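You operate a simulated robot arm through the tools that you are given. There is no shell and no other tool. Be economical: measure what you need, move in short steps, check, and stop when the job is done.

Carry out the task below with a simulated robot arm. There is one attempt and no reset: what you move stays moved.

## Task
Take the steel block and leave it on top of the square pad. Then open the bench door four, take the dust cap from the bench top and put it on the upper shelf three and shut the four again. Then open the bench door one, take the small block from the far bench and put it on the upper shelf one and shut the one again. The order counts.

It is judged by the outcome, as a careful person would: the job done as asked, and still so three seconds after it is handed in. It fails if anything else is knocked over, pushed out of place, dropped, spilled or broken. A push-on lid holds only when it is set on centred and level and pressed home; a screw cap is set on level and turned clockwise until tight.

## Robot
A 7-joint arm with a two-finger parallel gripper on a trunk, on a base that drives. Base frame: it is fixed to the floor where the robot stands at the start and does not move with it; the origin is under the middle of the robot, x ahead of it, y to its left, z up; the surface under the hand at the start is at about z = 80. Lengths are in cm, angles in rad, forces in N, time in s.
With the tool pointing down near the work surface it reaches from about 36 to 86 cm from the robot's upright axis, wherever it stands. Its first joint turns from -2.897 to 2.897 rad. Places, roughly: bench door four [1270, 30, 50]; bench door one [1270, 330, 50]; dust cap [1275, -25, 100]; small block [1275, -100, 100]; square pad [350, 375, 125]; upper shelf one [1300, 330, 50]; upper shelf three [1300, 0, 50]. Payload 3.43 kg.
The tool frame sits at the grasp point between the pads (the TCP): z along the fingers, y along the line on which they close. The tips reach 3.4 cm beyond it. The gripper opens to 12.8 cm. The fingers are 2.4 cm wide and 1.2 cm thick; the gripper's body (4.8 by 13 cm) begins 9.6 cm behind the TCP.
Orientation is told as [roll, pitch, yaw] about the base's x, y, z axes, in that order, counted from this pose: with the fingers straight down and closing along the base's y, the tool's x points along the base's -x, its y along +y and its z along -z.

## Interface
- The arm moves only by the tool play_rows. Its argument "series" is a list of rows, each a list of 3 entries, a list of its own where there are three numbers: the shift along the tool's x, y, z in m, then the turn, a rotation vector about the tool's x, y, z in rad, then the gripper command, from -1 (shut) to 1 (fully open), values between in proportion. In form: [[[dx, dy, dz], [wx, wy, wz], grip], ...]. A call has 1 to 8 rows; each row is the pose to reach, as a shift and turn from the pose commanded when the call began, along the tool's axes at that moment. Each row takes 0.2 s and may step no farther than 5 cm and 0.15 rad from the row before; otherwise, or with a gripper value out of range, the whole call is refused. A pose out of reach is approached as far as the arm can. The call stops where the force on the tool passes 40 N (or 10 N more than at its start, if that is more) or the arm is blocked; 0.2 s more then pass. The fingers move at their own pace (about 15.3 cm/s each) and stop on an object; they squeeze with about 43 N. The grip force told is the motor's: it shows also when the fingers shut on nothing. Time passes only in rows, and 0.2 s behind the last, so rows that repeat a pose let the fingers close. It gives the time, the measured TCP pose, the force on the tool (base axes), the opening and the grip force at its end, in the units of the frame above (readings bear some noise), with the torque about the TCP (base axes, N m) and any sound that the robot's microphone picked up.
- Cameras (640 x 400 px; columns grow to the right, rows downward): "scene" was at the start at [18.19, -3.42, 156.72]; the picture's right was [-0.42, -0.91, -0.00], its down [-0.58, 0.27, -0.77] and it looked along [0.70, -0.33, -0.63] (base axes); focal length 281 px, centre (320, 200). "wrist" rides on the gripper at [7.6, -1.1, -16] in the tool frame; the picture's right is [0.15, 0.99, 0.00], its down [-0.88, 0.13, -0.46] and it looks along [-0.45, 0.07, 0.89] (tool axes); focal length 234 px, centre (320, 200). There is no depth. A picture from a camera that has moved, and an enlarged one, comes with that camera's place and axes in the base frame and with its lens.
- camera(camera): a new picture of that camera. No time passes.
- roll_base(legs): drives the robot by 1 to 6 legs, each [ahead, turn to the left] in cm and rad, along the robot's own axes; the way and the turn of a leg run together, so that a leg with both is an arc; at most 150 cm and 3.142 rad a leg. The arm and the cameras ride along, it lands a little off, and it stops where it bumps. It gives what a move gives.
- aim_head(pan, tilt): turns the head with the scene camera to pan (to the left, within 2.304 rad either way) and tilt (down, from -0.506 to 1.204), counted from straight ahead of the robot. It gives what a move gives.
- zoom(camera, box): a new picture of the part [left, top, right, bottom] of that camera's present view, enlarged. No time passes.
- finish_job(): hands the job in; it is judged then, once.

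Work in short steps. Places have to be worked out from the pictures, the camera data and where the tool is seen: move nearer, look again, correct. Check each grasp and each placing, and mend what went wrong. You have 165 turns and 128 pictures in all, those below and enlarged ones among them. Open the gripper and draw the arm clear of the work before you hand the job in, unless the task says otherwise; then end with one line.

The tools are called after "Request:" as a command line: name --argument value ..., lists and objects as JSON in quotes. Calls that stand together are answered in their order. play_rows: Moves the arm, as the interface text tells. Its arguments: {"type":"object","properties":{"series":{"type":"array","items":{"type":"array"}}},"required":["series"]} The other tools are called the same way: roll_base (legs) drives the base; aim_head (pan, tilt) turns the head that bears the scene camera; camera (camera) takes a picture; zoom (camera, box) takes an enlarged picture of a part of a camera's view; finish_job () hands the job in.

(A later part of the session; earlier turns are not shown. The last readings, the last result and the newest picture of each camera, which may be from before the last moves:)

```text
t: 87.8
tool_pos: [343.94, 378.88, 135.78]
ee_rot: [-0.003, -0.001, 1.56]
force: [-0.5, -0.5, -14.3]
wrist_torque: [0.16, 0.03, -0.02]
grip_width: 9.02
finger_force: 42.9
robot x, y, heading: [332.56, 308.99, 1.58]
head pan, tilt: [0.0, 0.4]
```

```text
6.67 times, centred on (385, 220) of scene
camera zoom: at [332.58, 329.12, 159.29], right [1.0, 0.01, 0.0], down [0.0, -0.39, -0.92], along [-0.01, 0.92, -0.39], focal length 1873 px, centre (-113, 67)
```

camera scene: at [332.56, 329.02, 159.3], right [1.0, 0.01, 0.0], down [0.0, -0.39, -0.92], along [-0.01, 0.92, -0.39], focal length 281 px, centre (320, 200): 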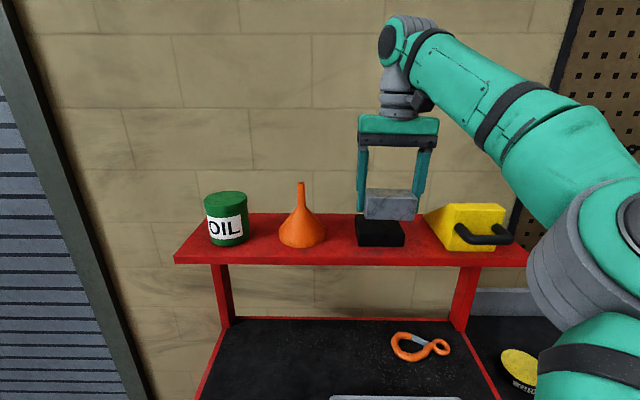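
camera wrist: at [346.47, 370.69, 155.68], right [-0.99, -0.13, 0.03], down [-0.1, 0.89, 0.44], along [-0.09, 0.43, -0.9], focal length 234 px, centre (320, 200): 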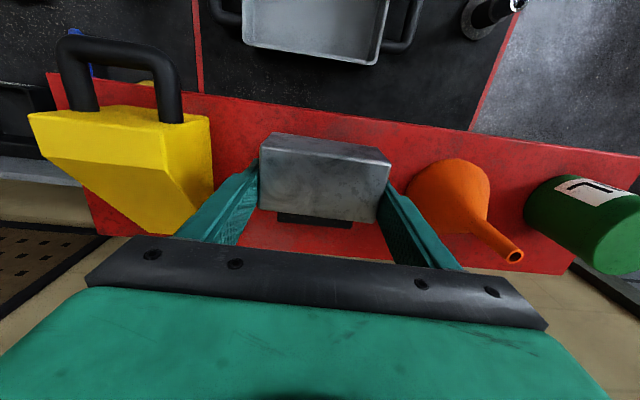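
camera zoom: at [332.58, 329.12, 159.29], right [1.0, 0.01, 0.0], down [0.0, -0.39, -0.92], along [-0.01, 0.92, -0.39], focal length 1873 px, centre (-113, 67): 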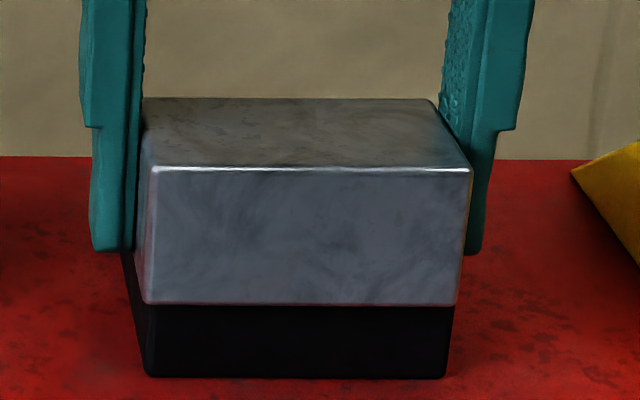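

The block's lower edge now covers the pad's front edge with no contact, so the pad is deeper than I judged: front edge ≈ y 377.7, top ≈ 131.5, centre ≈ y 382. I lift 0.8 cm and go 3 cm forward.

Request:
play_rows --series '[[[0, 0, -0.008], [0, 0, 0], -1], [[-0.015, -0.002, -0.008], [0, 0, 0], -1], [[-0.03, -0.002, -0.008], [0, 0, 0], -1], [[-0.03, -0.002, -0.008], [0, 0, 0], -1]]'

Request:
zoom --camera "scene" --box '[340, 190, 430, 250]'

Request:
camera --camera "wrist"

```text
t: 88.8
tool_pos: [344.12, 382.02, 136.54]
ee_rot: [-0.004, 0.0, 1.558]
force: [0.6, -0.3, -15.4]
wrist_torque: [0.13, -0.01, 0.02]
grip_width: 8.99
finger_force: 42.5
robot x, y, heading: [333.09, 308.89, 1.579]
head pan, tilt: [0.0, 0.4]
```

```text
6.67 times, centred on (385, 220) of scene
camera zoom: at [332.58, 329.12, 159.29], right [1.0, 0.01, 0.0], down [0.0, -0.39, -0.92], along [-0.01, 0.92, -0.39], focal length 1873 px, centre (-113, 67)
```

zoom: 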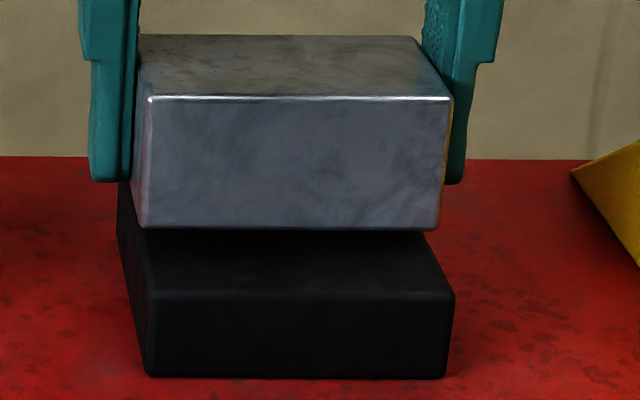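

```text
90 pictures are left
camera wrist: at [345.2, 374.26, 152.55], right [-0.99, -0.14, 0.0], down [-0.12, 0.88, 0.46], along [-0.06, 0.45, -0.89], focal length 234 px, centre (320, 200)
```

wrist: 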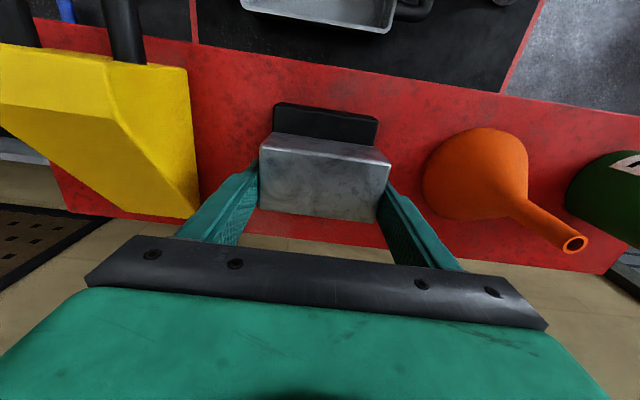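

Now the pad shows in front of the block as it should. I nudge 0.3 cm forward and lower until the weight comes off.

Request:
play_rows --series '[[[-0.003, 0, 0.003], [0, 0, 0], -1], [[-0.003, 0, 0.006], [0, 0, 0], -1], [[-0.003, 0, 0.009], [0, 0, 0], -1], [[-0.003, 0, 0.011], [0, 0, 0], -1], [[-0.003, 0, 0.013], [0, 0, 0], -1]]'

Request:
zoom --camera "scene" --box '[340, 190, 430, 250]'

```text
t: 90.0
tool_pos: [344.12, 382.14, 135.6]
ee_rot: [0.0, -0.005, 1.558]
force: [2.7, 10.5, 13.8]
wrist_torque: [-0.46, 0.7, -0.03]
grip_width: 9.0
finger_force: 43.1
robot x, y, heading: [332.83, 308.99, 1.575]
head pan, tilt: [0.0, 0.4]
```

```text
6.67 times, centred on (385, 220) of scene
camera zoom: at [332.59, 329.1, 159.29], right [1.0, 0.01, 0.0], down [0.0, -0.39, -0.92], along [-0.01, 0.92, -0.39], focal length 1873 px, centre (-113, 67)
```

zoom: 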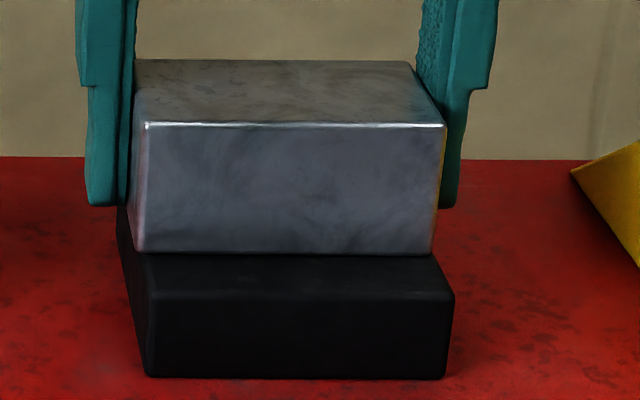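

Contact made (force reversed). I ease the pressure, then open to 11 cm.

Request:
play_rows --series '[[[0, 0, -0.004], [0, 0, 0], -1], [[0, 0, -0.004], [0, 0, 0], 0.6], [[0, 0, -0.004], [0, 0, 0], 0.7], [[0, 0, -0.004], [0, 0, 0], 0.7]]'

Request:
zoom --camera "scene" --box '[300, 150, 460, 270]'

```text
t: 91.0
tool_pos: [344.32, 381.97, 135.79]
ee_rot: [-0.003, 0.0, 1.559]
force: [0.1, 1.0, -0.2]
wrist_torque: [0.01, 0.02, 0.0]
grip_width: 10.87
finger_force: 0.1
robot x, y, heading: [333.16, 308.88, 1.575]
head pan, tilt: [0.0, 0.4]
```

```text
3.33 times, centred on (380, 210) of scene
camera zoom: at [332.57, 329.07, 159.3], right [1.0, 0.01, 0.0], down [0.0, -0.39, -0.92], along [-0.01, 0.92, -0.39], focal length 936 px, centre (120, 167)
```

zoom: 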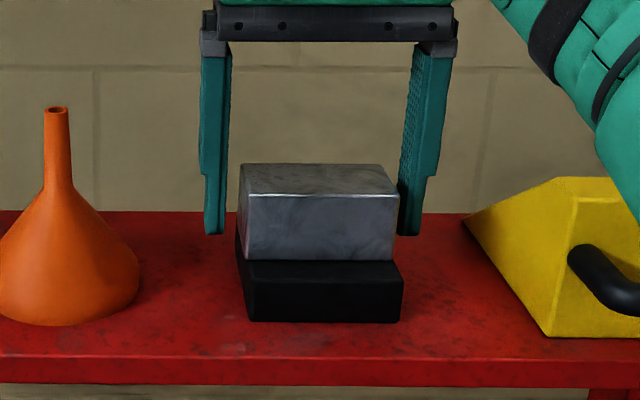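

The block rests on the pad. I raise 5 cm and draw back.

Request:
play_rows --series '[[[0, 0, -0.02], [0, 0, 0], 0.7], [[0, 0, -0.04], [0, 0, 0], 0.7], [[0, 0, -0.055], [0, 0, 0], 0.7]]'

```text
t: 92.0
tool_pos: [344.88, 382.58, 138.01]
ee_rot: [0.029, 0.039, 1.555]
force: [-0.3, 0.3, -0.4]
wrist_torque: [0.04, -0.02, -0.01]
grip_width: 10.92
finger_force: 0.0
robot x, y, heading: [333.0, 309.22, 1.577]
head pan, tilt: [0.0, 0.4]
stopped in row 3: the arm was blocked; the commanded pose is now the measured one
```

The arm is at its height limit here, but the fingers straddle the block freely, so I withdraw straight back.

Request:
play_rows --series '[[[0.02, 0, 0], [0, 0, 0], 0.8], [[0.05, 0, 0], [0, 0, 0], 0.8], [[0.09, 0, 0], [0, 0, 0], 0.8], [[0.13, 0, -0.01], [0, 0, 0], 0.8], [[0.18, 0, -0.02], [0, 0, 0], 0.8], [[0.23, 0, -0.02], [0, 0, 0], 0.8]]'

Request:
camera --camera "scene"

```text
refused: row 5 steps farther than a row can; nothing moved
```

```text
87 pictures are left
camera scene: at [332.56, 329.05, 159.3], right [1.0, 0.01, 0.0], down [0.0, -0.39, -0.92], along [-0.01, 0.92, -0.39], focal length 281 px, centre (320, 200)
```

scene: 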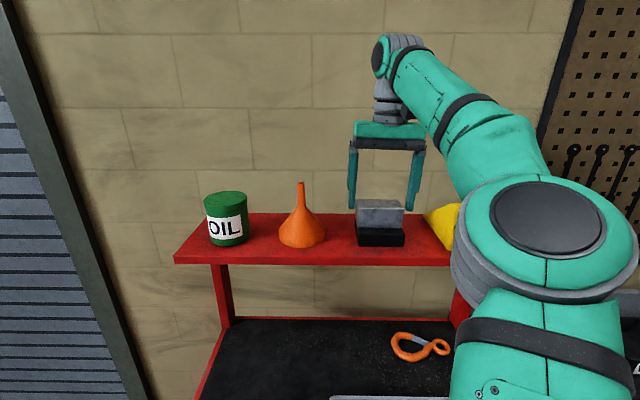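

A step was slightly too long; I resend with shorter ones.

Request:
play_rows --series '[[[0.02, 0, 0], [0, 0, 0], 0.8], [[0.05, 0, 0], [0, 0, 0], 0.8], [[0.09, 0, 0], [0, 0, 0], 0.8], [[0.13, 0, 0], [0, 0, 0], 0.8], [[0.17, 0, 0], [0, 0, 0], 0.8], [[0.21, 0, 0], [0, 0, 0], 0.8]]'

Request:
camera --camera "scene"

```text
t: 93.3
tool_pos: [344.08, 361.68, 139.15]
ee_rot: [0.023, 0.029, 1.555]
force: [0.3, -0.3, -0.4]
wrist_torque: [-0.06, -0.01, 0.01]
grip_width: 11.54
finger_force: 0.0
robot x, y, heading: [332.57, 309.27, 1.581]
head pan, tilt: [0.0, 0.4]
```

```text
86 pictures are left
camera scene: at [332.57, 329.12, 159.29], right [1.0, 0.01, 0.0], down [0.0, -0.39, -0.92], along [-0.01, 0.92, -0.39], focal length 281 px, centre (320, 200)
```

scene: 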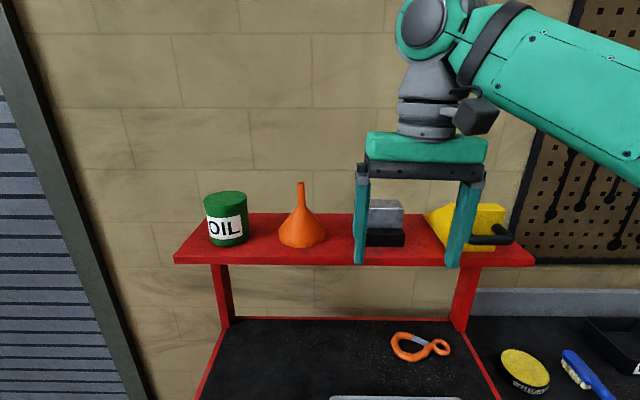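

The block sits on the pad, undisturbed. I back off 65 cm, turn right to face the far benches and look.

Request:
roll_base --legs '[[-65, 0], [0, -1.577]]'

Request:
aim_head --pan 0.0 --tilt 0.3

Request:
camera --camera "scene"

```text
t: 101.3
tool_pos: [385.13, 231.57, 139.21]
ee_rot: [0.024, 0.028, -0.018]
force: [-0.4, 0.1, -0.4]
wrist_torque: [0.01, -0.01, 0.03]
grip_width: 11.54
finger_force: 0.0
robot x, y, heading: [332.47, 242.48, 0.003]
head pan, tilt: [0.0, 0.4]
```

```text
t: 102.0
tool_pos: [384.93, 231.66, 139.24]
ee_rot: [0.023, 0.028, -0.02]
force: [0.0, 0.6, 0.0]
wrist_torque: [0.04, 0.01, 0.01]
grip_width: 11.51
finger_force: 0.1
robot x, y, heading: [332.68, 243.65, 0.005]
head pan, tilt: [0.0, 0.3]
```

```text
85 pictures are left
camera scene: at [352.38, 243.32, 160.22], right [0.0, -1.0, 0.0], down [-0.3, 0.0, -0.96], along [0.96, 0.0, -0.3], focal length 281 px, centre (320, 200)
```

scene: 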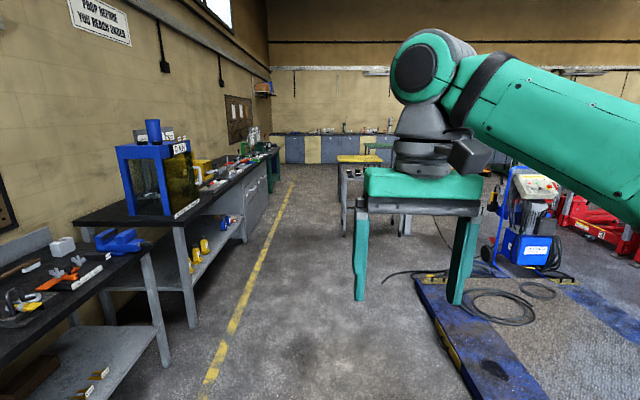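

The aisle between the yellow-topped table (y < 212) and the left benches (y > 344) is free. I drive along y ≈ 272.

Request:
roll_base --legs '[[0, 0.13], [150, 0], [75, 0], [0, -0.133], [150, 0], [110, 0]]'

Request:
aim_head --pan -0.1 --tilt 0.3

Request:
camera --camera "scene"

```text
t: 126.6
tool_pos: [868.38, 240.16, 139.15]
ee_rot: [0.024, 0.027, -0.073]
force: [0.1, -0.2, 0.1]
wrist_torque: [0.0, -0.03, 0.0]
grip_width: 11.53
finger_force: 0.0
robot x, y, heading: [816.19, 254.37, -0.054]
head pan, tilt: [0.0, 0.3]
```

```text
t: 127.3
tool_pos: [868.33, 240.13, 139.21]
ee_rot: [0.023, 0.029, -0.073]
force: [-0.1, 0.1, -0.7]
wrist_torque: [-0.02, -0.03, 0.0]
grip_width: 11.54
finger_force: 0.1
robot x, y, heading: [816.39, 254.5, -0.051]
head pan, tilt: [-0.099, 0.3]
```

```text
84 pictures are left
camera scene: at [836.31, 252.84, 160.22], right [-0.15, -0.99, 0.0], down [-0.29, 0.04, -0.96], along [0.94, -0.14, -0.3], focal length 281 px, centre (320, 200)
```

scene: 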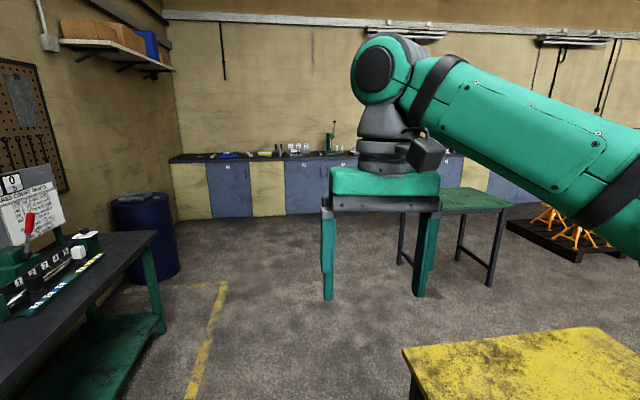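

Far bench ahead; I enlarge it to see the door numbers.

Request:
zoom --camera "scene" --box '[160, 120, 360, 245]'

Request:
aim_head --pan -0.8 --tilt 0.3

Request:
camera --camera "scene"

```text
3.20 times, centred on (260, 182) of scene
camera zoom: at [836.31, 252.84, 160.22], right [-0.15, -0.99, 0.0], down [-0.29, 0.04, -0.96], along [0.94, -0.14, -0.3], focal length 899 px, centre (512, 256)
```

zoom: 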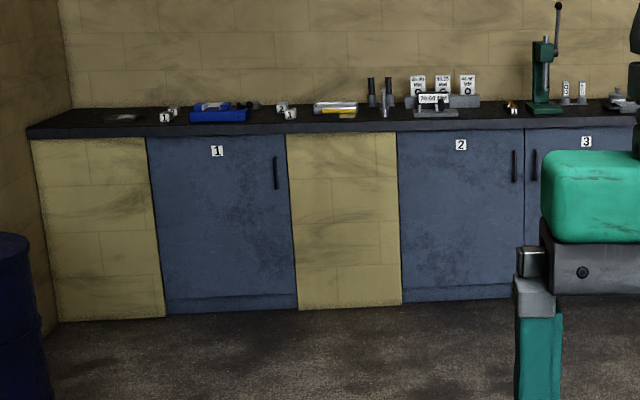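

```text
t: 128.4
tool_pos: [868.26, 240.24, 139.2]
ee_rot: [0.024, 0.029, -0.074]
force: [0.8, -0.2, 0.8]
wrist_torque: [-0.01, 0.01, 0.01]
grip_width: 11.52
finger_force: 0.0
robot x, y, heading: [816.3, 254.82, -0.051]
head pan, tilt: [-0.799, 0.3]
```

```text
82 pictures are left
camera scene: at [833.25, 247.22, 160.22], right [-0.75, -0.66, 0.0], down [-0.2, 0.22, -0.96], along [0.63, -0.72, -0.3], focal length 281 px, centre (320, 200)
```

scene: 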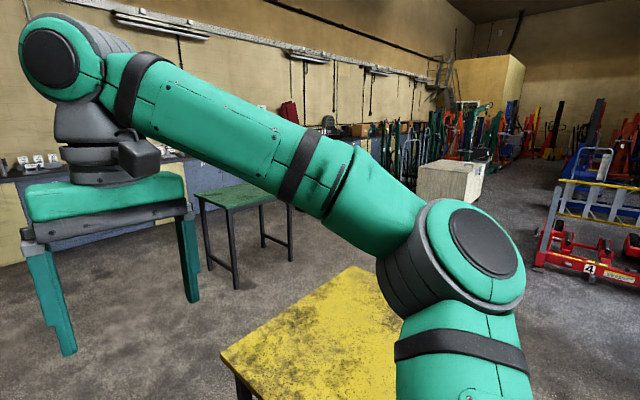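

Door one has its handle on the right (y ≈ 303), hinge left. I drive on toward x ≈ 1185 along this heading and then face right along the bench.

Request:
roll_base --legs '[[0, 0.03], [150, 0], [150, 0], [65, 0], [0, -1.55]]'

Request:
aim_head --pan 0.2 --tilt 0.4

Request:
camera --camera "scene"

```text
t: 150.5
tool_pos: [1170.69, 192.8, 139.19]
ee_rot: [0.025, 0.028, -1.54]
force: [0.1, -0.4, -0.5]
wrist_torque: [0.01, -0.01, 0.05]
grip_width: 11.51
finger_force: 0.1
robot x, y, heading: [1179.28, 245.56, -1.516]
head pan, tilt: [-0.799, 0.3]
```

```text
t: 151.7
tool_pos: [1170.6, 192.93, 139.19]
ee_rot: [0.025, 0.027, -1.539]
force: [0.8, -0.5, -0.1]
wrist_torque: [0.01, -0.03, 0.01]
grip_width: 11.53
finger_force: 0.1
robot x, y, heading: [1179.58, 245.67, -1.516]
head pan, tilt: [0.201, 0.4]
```

```text
81 pictures are left
camera scene: at [1182.31, 226.52, 159.3], right [-0.97, -0.25, 0.0], down [-0.1, 0.38, -0.92], along [0.23, -0.89, -0.39], focal length 281 px, centre (320, 200)
```

scene: 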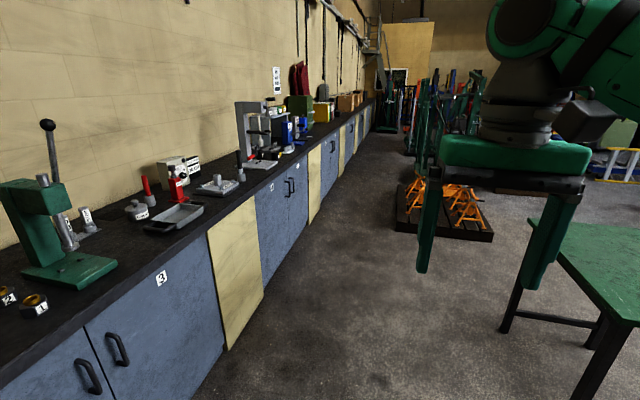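

Door four spans about y 65 to 0 (handle near 5, hinge at 65). I drive to about [1194, −17] and turn to face the bench.

Request:
roll_base --legs '[[150, 0], [112, 0], [0, 1.51]]'

Request:
aim_head --pan 0.15 --tilt 0.7

Request:
camera --camera "scene"

```text
t: 168.6
tool_pos: [1241.7, -25.01, 139.24]
ee_rot: [0.025, 0.027, -0.027]
force: [0.5, 0.7, -0.5]
wrist_torque: [-0.03, 0.0, 0.01]
grip_width: 11.51
finger_force: 0.1
robot x, y, heading: [1189.92, -12.76, 0.0]
head pan, tilt: [0.201, 0.4]
```

```text
t: 169.4
tool_pos: [1241.76, -25.07, 139.23]
ee_rot: [0.025, 0.029, -0.027]
force: [0.0, 0.9, 0.1]
wrist_torque: [0.02, -0.01, 0.03]
grip_width: 11.53
finger_force: 0.1
robot x, y, heading: [1189.2, -13.78, -0.003]
head pan, tilt: [0.15, 0.7]
```

```text
80 pictures are left
camera scene: at [1208.19, -11.83, 156.62], right [0.15, -0.99, 0.0], down [-0.64, -0.09, -0.77], along [0.76, 0.11, -0.64], focal length 281 px, centre (320, 200)
```

scene: 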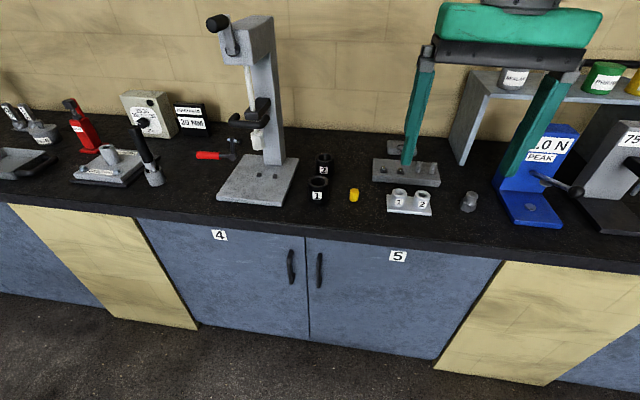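

Doors four and five, and bench-top items, are in view. I zoom on the door handle and on the small items to tell the dust cap.

Request:
zoom --camera "scene" --box '[280, 130, 520, 280]'

```text
2.67 times, centred on (400, 205) of scene
camera zoom: at [1208.19, -11.83, 156.62], right [0.15, -0.99, 0.0], down [-0.64, -0.09, -0.77], along [0.76, 0.11, -0.64], focal length 749 px, centre (107, 187)
```

zoom: 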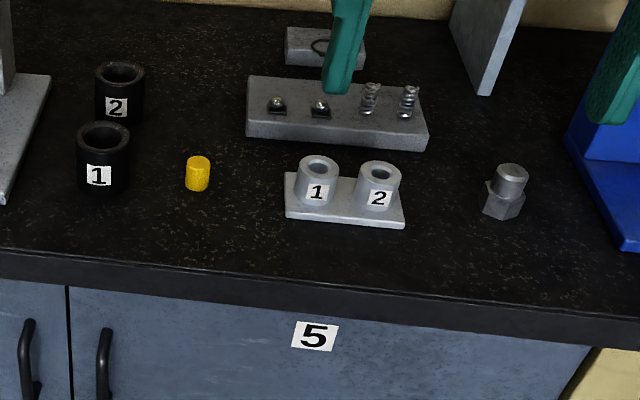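

The small yellow cap by the cups is the dust cap. Handle four is near [1266, 7, 74]. I back off 28 cm, then swing the hand to point forward while lowering it in free space.

Request:
roll_base --legs '[[-28, 0]]'

Request:
play_rows --series '[[[-0.02, 0, 0.04], [0, -0.14, 0], 0.5], [[-0.04, 0, 0.08], [0, -0.28, 0], 0.5], [[-0.06, 0, 0.12], [0, -0.42, 0], 0.5], [[-0.08, 0, 0.16], [0, -0.56, 0], 0.5], [[-0.1, 0, 0.2], [0, -0.7, 0], 0.5], [[-0.12, 0, 0.24], [0, -0.84, 0], 0.5], [[-0.14, 0, 0.28], [0, -0.98, 0], 0.5], [[-0.16, 0, 0.32], [0, -1.12, 0], 0.5]]'

Request:
camera --camera "scene"

```text
t: 171.4
tool_pos: [1213.65, -24.82, 139.18]
ee_rot: [0.025, 0.028, -0.026]
force: [-0.3, -0.2, -0.3]
wrist_torque: [0.04, -0.02, 0.0]
grip_width: 11.54
finger_force: 0.2
robot x, y, heading: [1161.03, -13.29, 0.003]
head pan, tilt: [0.15, 0.7]
```

```text
t: 173.2
tool_pos: [1228.99, -24.2, 107.26]
ee_rot: [0.049, -1.093, -0.07]
force: [-0.1, -0.5, 0.2]
wrist_torque: [0.03, -0.01, 0.07]
grip_width: 9.6
finger_force: 0.1
robot x, y, heading: [1161.25, -13.19, 0.004]
head pan, tilt: [0.15, 0.7]
```

```text
78 pictures are left
camera scene: at [1180.11, -11.72, 156.61], right [0.15, -0.99, 0.0], down [-0.64, -0.1, -0.77], along [0.76, 0.11, -0.64], focal length 281 px, centre (320, 200)
```

scene: 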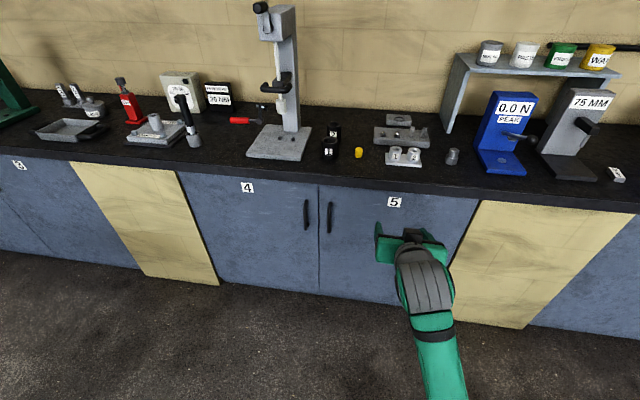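

Triangulation gives the bench top at z ≈ 100, dust cap ≈ [1275, −12.5], and the handle ≈ [1264.5, 6.3, 77.5]. I finish levelling the hand to horizontal, lower it, and look closely.

Request:
play_rows --series '[[[0.03, 0, 0.02], [0, -0.12, 0], 0.5], [[0.06, 0, 0.035], [0, -0.24, 0], 0.5], [[0.09, 0.02, 0.05], [0, -0.36, 0], 0.3], [[0.12, 0.05, 0.065], [0, -0.478, 0], 0], [[0.15, 0.08, 0.08], [0, -0.478, 0], 0], [[0.18, 0.11, 0.09], [0, -0.478, 0], 0]]'

Request:
camera --camera "scene"

Request:
camera --camera "wrist"

```text
t: 174.6
tool_pos: [1228.85, -13.01, 86.87]
ee_rot: [1.582, -1.545, -1.607]
force: [0.1, -0.3, -0.4]
wrist_torque: [0.02, 0.02, 0.03]
grip_width: 6.39
finger_force: 0.1
robot x, y, heading: [1161.3, -13.4, -0.002]
head pan, tilt: [0.15, 0.7]
```

```text
77 pictures are left
camera scene: at [1180.1, -11.69, 156.61], right [0.15, -0.99, 0.0], down [-0.64, -0.1, -0.77], along [0.76, 0.11, -0.64], focal length 281 px, centre (320, 200)
```

scene: 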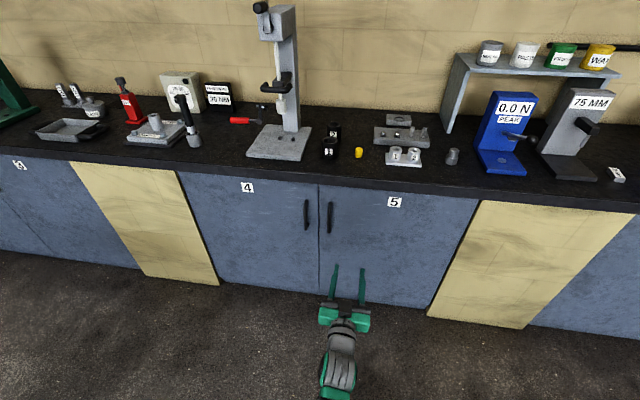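

```text
76 pictures are left
camera wrist: at [1212.89, -13.63, 79.35], right [0.02, 0.99, -0.12], down [-0.45, 0.12, 0.88], along [0.89, 0.03, 0.45], focal length 234 px, centre (320, 200)
```

wrist: 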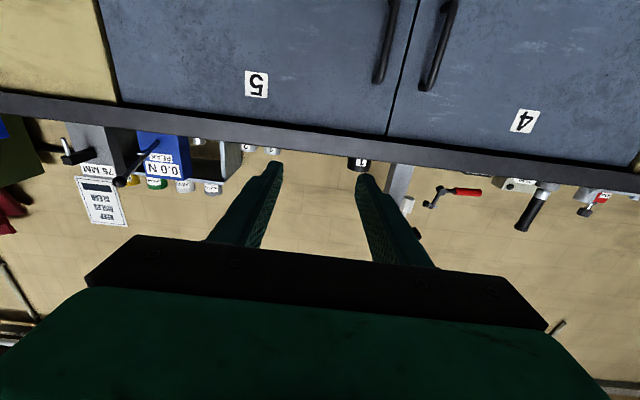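

From both cameras the handle is a vertical bar, top at z ≈ 79, y ≈ 7.5, x ≈ 1269. I move in front of it (x 1247) and look again.

Request:
play_rows --series '[[[0.03, 0.035, 0], [0, 0, 0], 0], [[0.06, 0.07, 0.0], [0, 0, 0], 0], [[0.09, 0.105, 0.01], [0, 0, 0], 0], [[0.12, 0.14, 0.02], [0, 0, 0], 0], [[0.14, 0.175, 0.04], [0, 0, 0], 0], [[0.15, 0.205, 0.07], [0, 0, 0], 0], [[0.15, 0.205, 0.11], [0, 0, 0], 0], [[0.15, 0.205, 0.15], [0, 0, 0], 0]]'

Request:
camera --camera "wrist"

Request:
aim_head --pan 0.2 --tilt 0.8

Request:
camera --camera "scene"

```text
t: 176.4
tool_pos: [1244.07, 7.63, 72.6]
ee_rot: [1.55, -1.546, -1.574]
force: [0.1, -0.5, -0.2]
wrist_torque: [0.03, -0.03, -0.02]
grip_width: 6.4
finger_force: 0.1
robot x, y, heading: [1161.01, -12.81, 0.002]
head pan, tilt: [0.15, 0.7]
```

```text
75 pictures are left
camera wrist: at [1228.02, 6.96, 65.08], right [0.02, 0.99, -0.12], down [-0.45, 0.12, 0.88], along [0.89, 0.03, 0.45], focal length 234 px, centre (320, 200)
```

wrist: 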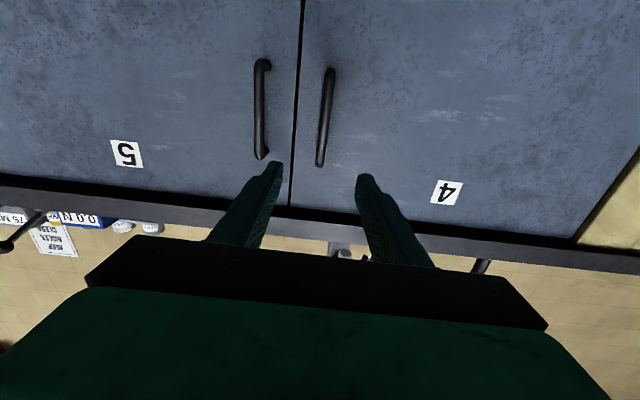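

```text
t: 177.1
tool_pos: [1243.85, 7.75, 72.63]
ee_rot: [1.528, -1.545, -1.55]
force: [0.5, 0.6, -0.1]
wrist_torque: [0.02, -0.02, 0.0]
grip_width: 6.4
finger_force: 0.1
robot x, y, heading: [1161.48, -13.1, -0.0]
head pan, tilt: [0.201, 0.799]
```

```text
74 pictures are left
camera scene: at [1179.62, -11.34, 155.79], right [0.2, -0.98, 0.0], down [-0.7, -0.14, -0.7], along [0.68, 0.14, -0.72], focal length 281 px, centre (320, 200)
```

scene: 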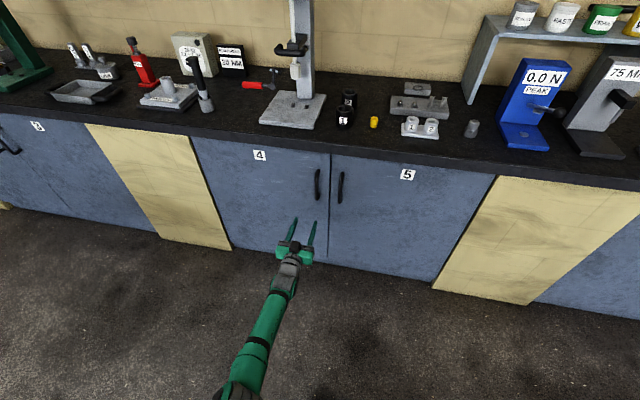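

Handle: y ≈ 7.3, z 63.5–79; the fingers are lined up with it. I drive forward 18 cm and look again.

Request:
roll_base --legs '[[18, 0]]'

Request:
camera --camera "wrist"

Request:
zoom --camera "scene" --box '[220, 180, 420, 305]'

```text
t: 178.6
tool_pos: [1262.16, 7.25, 72.54]
ee_rot: [1.527, -1.546, -1.554]
force: [-0.8, -0.1, -0.3]
wrist_torque: [0.01, 0.0, -0.02]
grip_width: 6.44
finger_force: 0.1
robot x, y, heading: [1179.41, -13.07, -0.008]
head pan, tilt: [0.201, 0.799]
```

```text
73 pictures are left
camera wrist: at [1246.17, 6.66, 65.07], right [0.03, 0.99, -0.12], down [-0.45, 0.12, 0.88], along [0.89, 0.03, 0.45], focal length 234 px, centre (320, 200)
```

wrist: 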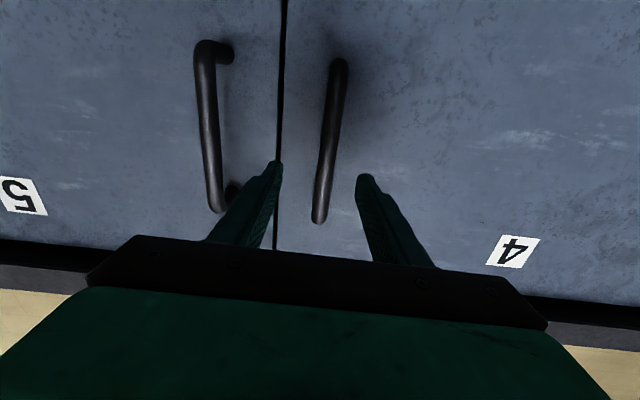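

```text
3.20 times, centred on (320, 242) of scene
camera zoom: at [1197.73, -11.45, 155.79], right [0.2, -0.98, 0.0], down [-0.7, -0.14, -0.7], along [0.68, 0.14, -0.72], focal length 899 px, centre (320, 64)
```

zoom: 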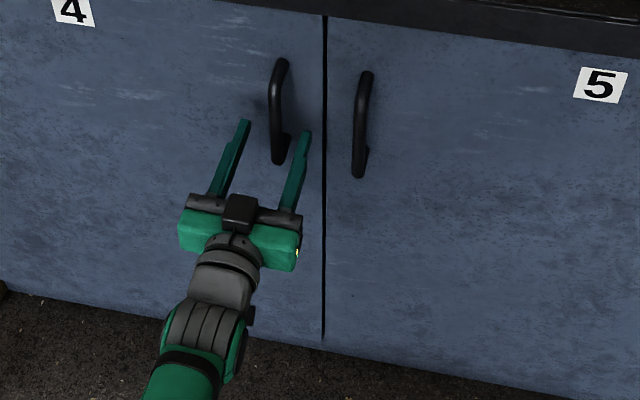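

The bar is at x ≈ 1267.4, well between the fingers. I advance 4 cm more and close on it.

Request:
roll_base --legs '[[4, 0]]'

Request:
play_rows --series '[[[0, 0, 0], [0, 0, 0], -1], [[0, 0, 0], [0, 0, 0], -1], [[0, 0, 0], [0, 0, 0], -1]]'

Request:
camera --camera "wrist"

```text
t: 179.4
tool_pos: [1266.12, 7.27, 72.64]
ee_rot: [1.529, -1.546, -1.556]
force: [1.1, -0.7, 1.0]
wrist_torque: [0.0, -0.01, 0.0]
grip_width: 6.4
finger_force: 0.1
robot x, y, heading: [1183.29, -12.95, -0.005]
head pan, tilt: [0.201, 0.799]
```

```text
t: 180.2
tool_pos: [1266.16, 7.69, 72.62]
ee_rot: [1.527, -1.549, -1.55]
force: [1.7, 23.4, 0.1]
wrist_torque: [-1.18, 0.4, 0.16]
grip_width: 1.61
finger_force: 44.8
robot x, y, heading: [1183.56, -13.2, -0.008]
head pan, tilt: [0.201, 0.799]
```

```text
71 pictures are left
camera wrist: at [1250.21, 6.94, 65.1], right [0.02, 0.99, -0.12], down [-0.45, 0.12, 0.88], along [0.89, 0.04, 0.45], focal length 234 px, centre (320, 200)
```

wrist: 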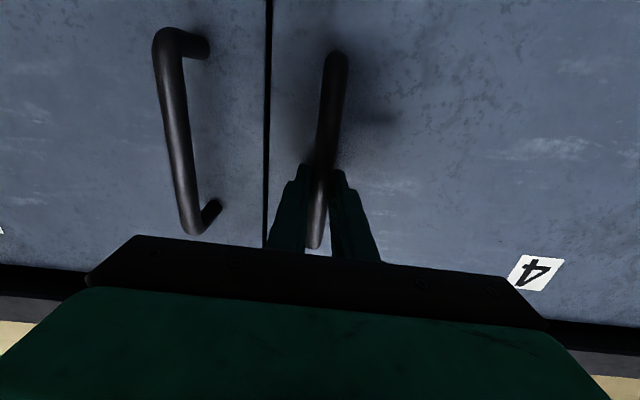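

Handle gripped (1.6 cm bar). I pull along the door's arc about the hinge near y 65, a first 0.16 rad, turning the hand with it.

Request:
play_rows --series '[[[0, 0.002, -0.023], [0.04, 0, 0], -1], [[0, 0.005, -0.0454], [0.08, 0, 0], -1], [[0, 0.009, -0.068], [0.12, 0, 0], -1], [[0, 0.0137, -0.0903], [0.16, 0, 0], -1]]'

```text
t: 181.2
tool_pos: [1257.05, 9.22, 72.68]
ee_rot: [1.305, -1.547, -1.49]
force: [8.5, 30.6, -8.2]
wrist_torque: [-1.14, -0.26, 0.18]
grip_width: 1.64
finger_force: 44.7
robot x, y, heading: [1183.42, -13.07, -0.0]
head pan, tilt: [0.201, 0.799]
```

The door is opening. I continue along the arc, with a slight shift toward the hinge to ease the side force.

Request:
play_rows --series '[[[0, 0.006, -0.0454], [0.08, 0, 0], -1], [[0, 0.0165, -0.0903], [0.16, 0, 0], -1], [[0, 0.029, -0.1343], [0.24, 0, 0], -1], [[0, 0.0455, -0.1773], [0.32, 0, 0], -1]]'

Request:
camera --camera "scene"

```text
t: 182.2
tool_pos: [1240.54, 16.46, 72.73]
ee_rot: [0.748, -1.543, -1.258]
force: [12.2, 18.3, -28.8]
wrist_torque: [-0.97, 0.56, 0.2]
grip_width: 1.59
finger_force: 44.7
robot x, y, heading: [1183.18, -13.63, -0.0]
head pan, tilt: [0.201, 0.799]
```

```text
70 pictures are left
camera scene: at [1201.96, -11.36, 155.77], right [0.2, -0.98, 0.0], down [-0.7, -0.14, -0.7], along [0.68, 0.14, -0.72], focal length 281 px, centre (320, 200)
```

scene: 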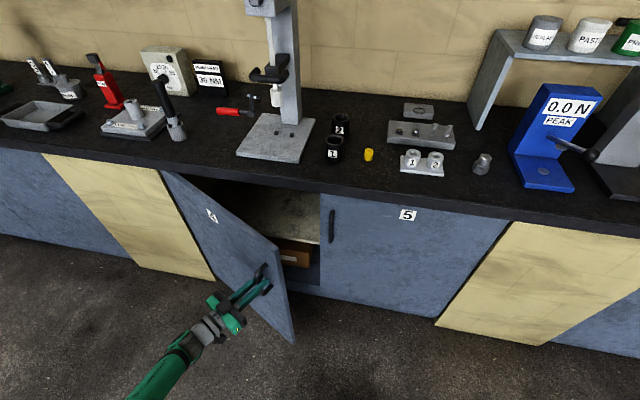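

Opening well. I continue another 0.32 rad, easing downward a little because of the vertical force.

Request:
play_rows --series '[[[0.002, 0.006, -0.0454], [0.08, 0, 0], -1], [[0.004, 0.0155, -0.0903], [0.16, 0, 0], -1], [[0.005, 0.0275, -0.1343], [0.24, 0, 0], -1], [[0.005, 0.043, -0.1773], [0.32, 0, 0], -1]]'

Request:
camera --camera "scene"

```text
t: 183.0
tool_pos: [1231.81, 23.44, 72.83]
ee_rot: [0.995, -1.552, -1.72]
force: [-0.8, -3.7, 5.7]
wrist_torque: [-0.45, 1.25, -0.27]
grip_width: 1.59
finger_force: 44.8
robot x, y, heading: [1183.71, -13.03, -0.004]
head pan, tilt: [0.201, 0.799]
stopped in row 3: the force on the tool passed its limit at 51 N (the readings are from after the stop); the commanded pose is now the measured one
```

```text
69 pictures are left
camera scene: at [1201.79, -11.48, 155.79], right [0.19, -0.98, 0.0], down [-0.7, -0.14, -0.7], along [0.68, 0.14, -0.72], focal length 281 px, centre (320, 200)
```

scene: 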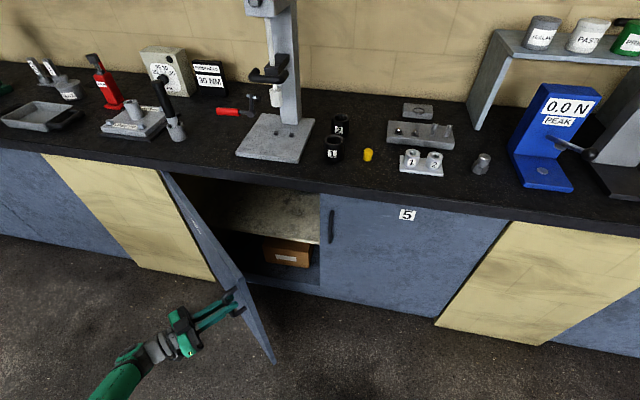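

Door at about 0.7 rad. The force has relaxed; I continue in smaller steps.

Request:
play_rows --series '[[[0, 0.003, -0.0227], [0.04, 0, 0], -1], [[0, 0.006, -0.0454], [0.08, 0, 0], -1], [[0, 0.0105, -0.068], [0.12, 0, 0], -1], [[0, 0.0157, -0.0903], [0.16, 0, 0], -1], [[0, 0.0215, -0.1125], [0.2, 0, 0], -1], [[0, 0.0278, -0.1343], [0.24, 0, 0], -1]]'

```text
t: 183.8
tool_pos: [1227.69, 27.83, 72.68]
ee_rot: [0.877, -1.556, -1.711]
force: [-4.8, -5.0, 7.4]
wrist_torque: [-0.23, 1.4, -0.12]
grip_width: 1.58
finger_force: 44.4
robot x, y, heading: [1183.48, -13.2, -0.003]
head pan, tilt: [0.201, 0.799]
stopped in row 3: the force on the tool passed its limit at 43 N (the readings are from after the stop); the commanded pose is now the measured one
```

Progress continues but the force limit trips; I try the next stretch with gentler steps.

Request:
play_rows --series '[[[0, 0.001, -0.012], [0.01, 0, 0], -1], [[0, 0.003, -0.024], [0.03, 0, 0], -1], [[0, 0.0045, -0.036], [0.05, 0, 0], -1], [[0, 0.006, -0.048], [0.07, 0, 0], -1], [[0, 0.0085, -0.06], [0.09, 0, 0], -1], [[0, 0.0105, -0.072], [0.11, 0, 0], -1], [[0, 0.013, -0.084], [0.13, 0, 0], -1], [[0, 0.0155, -0.095], [0.15, 0, 0], -1]]'

```text
t: 184.5
tool_pos: [1225.96, 29.8, 72.98]
ee_rot: [0.369, -1.542, -1.223]
force: [9.3, 7.3, -7.6]
wrist_torque: [-0.25, 1.3, -0.13]
grip_width: 1.59
finger_force: 44.6
out of reach, approached as far as the arm can: row 2, 3
robot x, y, heading: [1183.54, -12.97, -0.005]
head pan, tilt: [0.201, 0.799]
stopped in row 3: the force on the tool passed its limit at 53 N (the readings are from after the stop); the commanded pose is now the measured one
```

That's the arm's reach limit. I open the fingers and draw them off the handle.

Request:
play_rows --series '[[[0, 0, 0], [0, 0, 0], 0.6], [[0, 0, 0], [0, 0, 0], 0.6], [[0, -0.01, -0.02], [0, 0, 0], 0.6], [[0, -0.02, -0.04], [0, 0, 0], 0.6], [[0, -0.025, -0.06], [0, 0, 0], 0.6]]'

Request:
camera --camera "scene"

Request:
camera --camera "wrist"

```text
t: 185.7
tool_pos: [1220.31, 31.76, 73.62]
ee_rot: [0.458, -1.545, -1.312]
force: [0.6, 0.1, 0.3]
wrist_torque: [0.02, -0.03, -0.01]
grip_width: 10.2
finger_force: 0.1
out of reach, approached as far as the arm can: row 4, 5
robot x, y, heading: [1183.86, -13.23, -0.005]
head pan, tilt: [0.201, 0.799]
```

```text
68 pictures are left
camera scene: at [1201.8, -11.46, 155.79], right [0.19, -0.98, 0.0], down [-0.7, -0.14, -0.7], along [0.68, 0.14, -0.72], focal length 281 px, centre (320, 200)
```

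scene: 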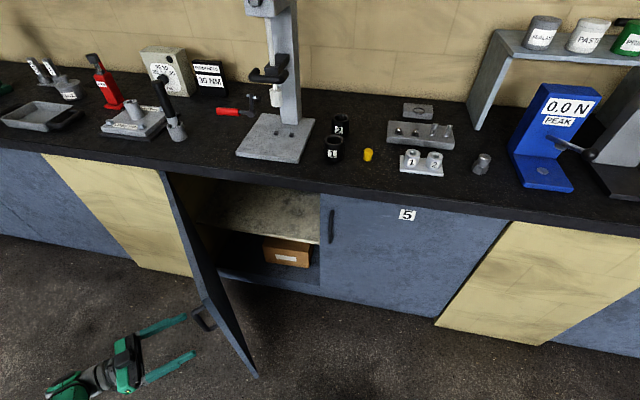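

```text
67 pictures are left
camera wrist: at [1208.82, 43.17, 66.48], right [0.74, 0.65, -0.13], down [-0.2, 0.41, 0.89], along [0.64, -0.64, 0.43], focal length 234 px, centre (320, 200)
```

wrist: 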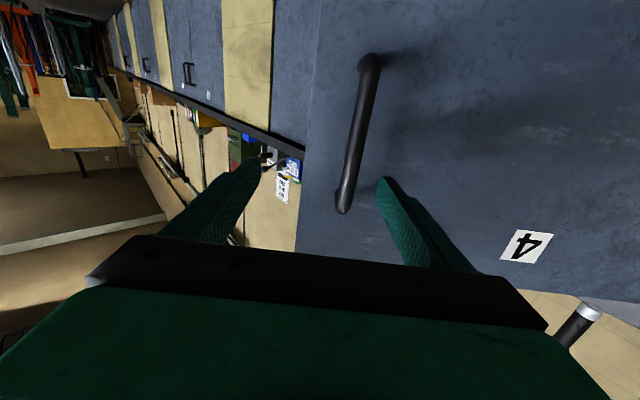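

Fingers are off the handle; the door stands open about 55°, leaving the opening y 3–28 clear for the hand. Now I back off 35 cm, and bring the hand round, up and pointing forward-down for the dust cap.

Request:
roll_base --legs '[[-35, 0]]'

Request:
play_rows --series '[[[-0.02, -0.03, 0], [-0.12, 0, 0], 0.3], [[-0.04, -0.06, 0.01], [-0.24, 0, 0], 0], [[-0.07, -0.09, 0.02], [-0.36, 0, 0], 0], [[-0.1, -0.12, 0.03], [-0.48, 0, 0], 0], [[-0.13, -0.15, 0.04], [-0.6, 0, 0], 0], [[-0.16, -0.18, 0.05], [-0.72, 0, 0], 0], [[-0.2, -0.2, 0.06], [-0.85, 0, 0], 0]]'

Request:
camera --camera "scene"

```text
t: 187.9
tool_pos: [1186.0, 31.89, 73.56]
ee_rot: [0.453, -1.545, -1.304]
force: [0.4, 0.5, -0.5]
wrist_torque: [-0.03, -0.02, 0.0]
grip_width: 10.26
finger_force: 0.1
robot x, y, heading: [1149.47, -12.92, -0.005]
head pan, tilt: [0.201, 0.799]
```

```text
t: 189.5
tool_pos: [1175.19, 13.62, 93.35]
ee_rot: [1.26, -1.545, -1.263]
force: [0.4, -0.3, 0.9]
wrist_torque: [0.01, 0.02, -0.04]
grip_width: 6.37
finger_force: 0.1
robot x, y, heading: [1149.25, -13.21, -0.008]
head pan, tilt: [0.201, 0.799]
```

```text
66 pictures are left
camera scene: at [1167.76, -11.25, 155.78], right [0.2, -0.98, 0.0], down [-0.7, -0.14, -0.7], along [0.68, 0.14, -0.72], focal length 281 px, centre (320, 200)
```

scene: 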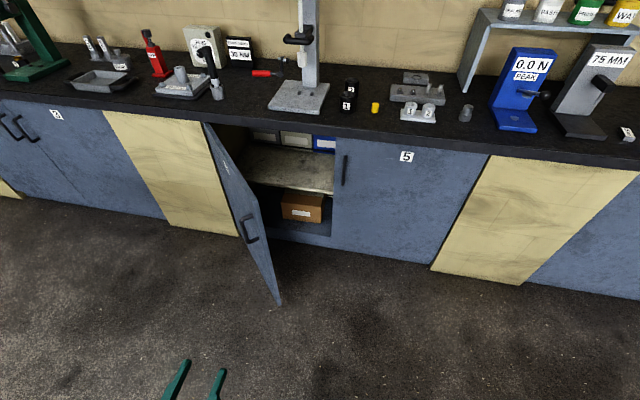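

Hand forward again. I move it forward, right and up in two strokes while pitching it to about 40° below level.

Request:
play_rows --series '[[[-0.019, -0.02, 0.036], [0, 0.085, 0], 0], [[-0.038, -0.04, 0.072], [0, 0.17, 0], 0], [[-0.056, -0.06, 0.108], [0, 0.255, 0], 0], [[-0.075, -0.08, 0.144], [0, 0.34, 0], 0], [[-0.094, -0.1, 0.18], [0, 0.425, 0], 0], [[-0.113, -0.12, 0.216], [0, 0.51, 0], 0], [[-0.131, -0.14, 0.252], [0, 0.595, 0], 0], [[-0.15, -0.16, 0.288], [0, 0.68, 0], 0]]'

Request:
zoom --camera "scene" --box '[320, 60, 480, 160]'

```text
t: 191.3
tool_pos: [1204.43, -2.29, 107.45]
ee_rot: [0.039, -0.882, -0.031]
force: [-0.4, -0.5, 0.3]
wrist_torque: [-0.01, -0.01, -0.01]
grip_width: 6.36
finger_force: 0.1
out of reach, approached as far as the arm can: row 3, 4, 5, 6, 7, 8
robot x, y, heading: [1149.31, -12.84, -0.003]
head pan, tilt: [0.201, 0.799]
```

```text
4.00 times, centred on (400, 110) of scene
camera zoom: at [1167.65, -11.25, 155.79], right [0.2, -0.98, 0.0], down [-0.7, -0.14, -0.7], along [0.68, 0.14, -0.72], focal length 1124 px, centre (0, 560)
```

zoom: 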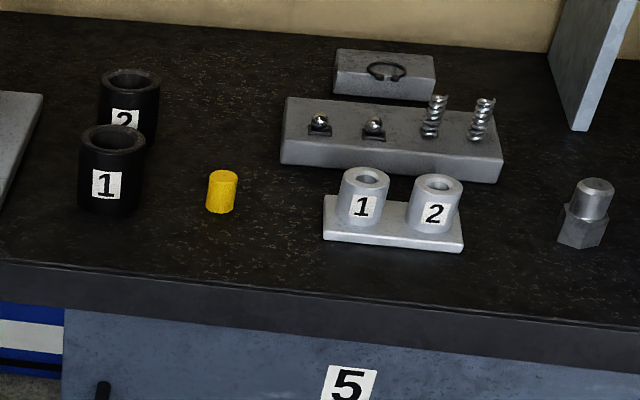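

Cap: ≈ [1272.8, −12.3], 3.1 cm wide, ~4 cm tall; bench edge x ≈ 1260. I move the hand to y −12.3, 15 cm forward and 6 cm up, then drive forward 45 cm.

Request:
play_rows --series '[[[-0.035, -0.025, 0.019], [0, 0, 0], 0], [[-0.07, -0.05, 0.038], [0, 0, 0], 0], [[-0.106, -0.075, 0.058], [0, 0, 0], 0], [[-0.142, -0.1, 0.078], [0, 0, 0], 0]]'

Request:
roll_base --legs '[[38, 0]]'

Request:
camera --camera "scene"

Request:
camera --camera "wrist"

```text
t: 192.3
tool_pos: [1219.6, -12.45, 113.24]
ee_rot: [0.038, -0.883, -0.03]
force: [0.7, 1.0, -0.7]
wrist_torque: [0.0, -0.01, -0.02]
grip_width: 6.4
finger_force: 0.0
robot x, y, heading: [1149.0, -13.04, -0.0]
head pan, tilt: [0.201, 0.799]
```

```text
t: 194.7
tool_pos: [1257.54, -12.01, 113.22]
ee_rot: [0.04, -0.883, -0.026]
force: [1.3, -0.6, -0.1]
wrist_torque: [0.01, -0.01, 0.02]
grip_width: 6.39
finger_force: 0.1
robot x, y, heading: [1187.3, -12.91, 0.006]
head pan, tilt: [0.201, 0.799]
```

```text
64 pictures are left
camera scene: at [1205.58, -11.12, 155.79], right [0.2, -0.98, 0.0], down [-0.7, -0.15, -0.7], along [0.68, 0.14, -0.72], focal length 281 px, centre (320, 200)
```

scene: 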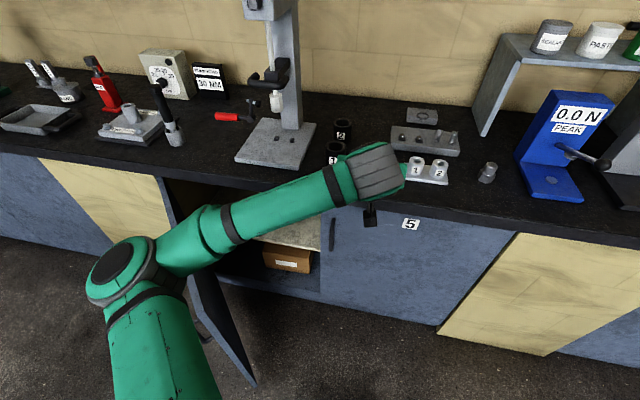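

```text
63 pictures are left
camera wrist: at [1240.37, -13.43, 117.58], right [-0.1, 0.99, -0.09], down [0.21, 0.11, 0.97], along [0.97, 0.08, -0.21], focal length 234 px, centre (320, 200)
```

wrist: 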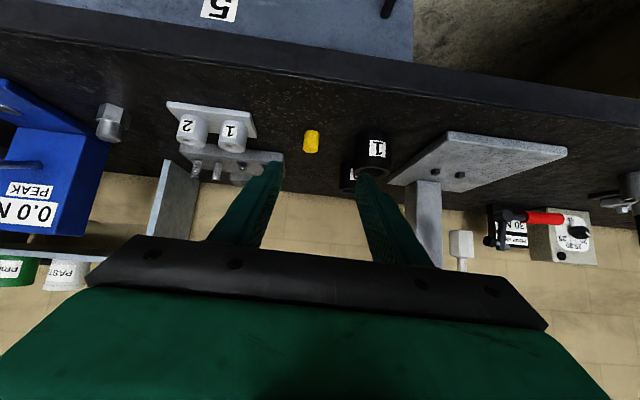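

Cap confirmed at ≈ [1272.3, −12.6]. The approach is almost along the hand's axis: I advance 11 cm and check.

Request:
play_rows --series '[[[-0.005, -0.003, 0.04], [0, 0, 0], 0], [[-0.01, -0.005, 0.08], [0, 0, 0], 0], [[-0.013, -0.006, 0.115], [0, 0, 0], 0]]'

Request:
camera --camera "wrist"

```text
t: 195.5
tool_pos: [1267.23, -12.47, 106.83]
ee_rot: [0.041, -0.884, -0.026]
force: [0.4, -0.1, 0.1]
wrist_torque: [0.01, -0.02, -0.02]
grip_width: 6.41
finger_force: 0.0
robot x, y, heading: [1187.18, -13.01, -0.0]
head pan, tilt: [0.201, 0.799]
```

```text
62 pictures are left
camera wrist: at [1250.08, -13.9, 111.15], right [-0.1, 0.99, -0.09], down [0.21, 0.11, 0.97], along [0.97, 0.08, -0.21], focal length 234 px, centre (320, 200)
```

wrist: 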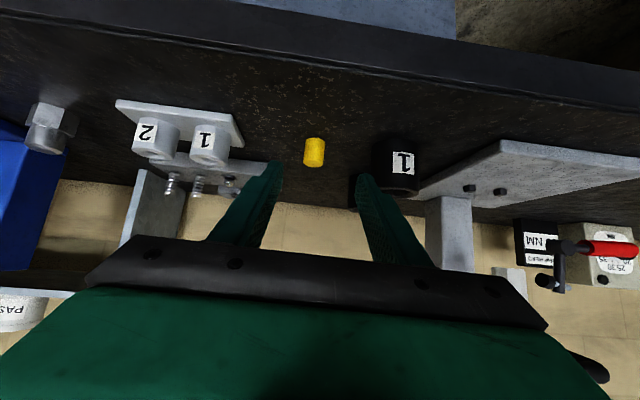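

The fingers straddle the cap. I advance the last 5 cm along the axis, checking contact, then close.

Request:
play_rows --series '[[[0.001, -0.003, 0.025], [0, 0, 0], 0], [[0.001, -0.003, 0.049], [0, 0, 0], 0], [[0.001, -0.003, 0.049], [0, 0, 0], -0.3], [[0.001, -0.003, 0.049], [0, 0, 0], -1], [[0.001, -0.003, 0.049], [0, 0, 0], -1]]'

Request:
camera --camera "wrist"

```text
t: 196.7
tool_pos: [1270.8, -12.59, 104.01]
ee_rot: [0.041, -0.883, -0.027]
force: [0.7, 1.0, 0.5]
wrist_torque: [0.0, -0.01, -0.02]
grip_width: 0.01
finger_force: 33.4
robot x, y, heading: [1186.78, -13.41, 0.003]
head pan, tilt: [0.201, 0.799]
```

```text
61 pictures are left
camera wrist: at [1253.64, -13.97, 108.23], right [-0.1, 0.99, -0.09], down [0.21, 0.11, 0.97], along [0.97, 0.08, -0.21], focal length 234 px, centre (320, 200)
```

wrist: 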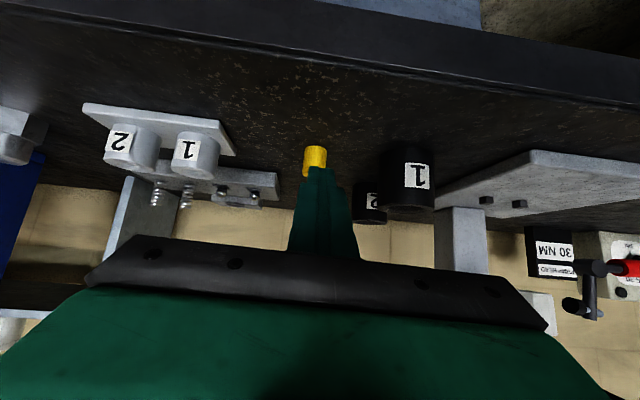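

The fingers closed short of the cap: it stands farther and the bench is lower than I judged (≈ 97). I back off 1.5 cm and feel down for the bench surface with closed fingertips.

Request:
play_rows --series '[[[0.0095, 0, -0.0116], [0, 0, 0], -1], [[0.0172, 0, -0.0052], [0, 0, 0], -1], [[0.0249, 0, 0.0012], [0, 0, 0], -1], [[0.0288, 0, 0.0044], [0, 0, 0], -1], [[0.0327, 0, 0.0076], [0, 0, 0], -1], [[0.0365, 0, 0.0108], [0, 0, 0], -1]]'

```text
t: 198.1
tool_pos: [1269.61, -12.51, 100.3]
ee_rot: [0.041, -0.883, -0.027]
force: [-0.6, 0.1, 0.2]
wrist_torque: [0.03, 0.0, 0.01]
grip_width: 0.0
finger_force: 32.9
robot x, y, heading: [1187.17, -13.0, -0.002]
head pan, tilt: [0.201, 0.799]
```

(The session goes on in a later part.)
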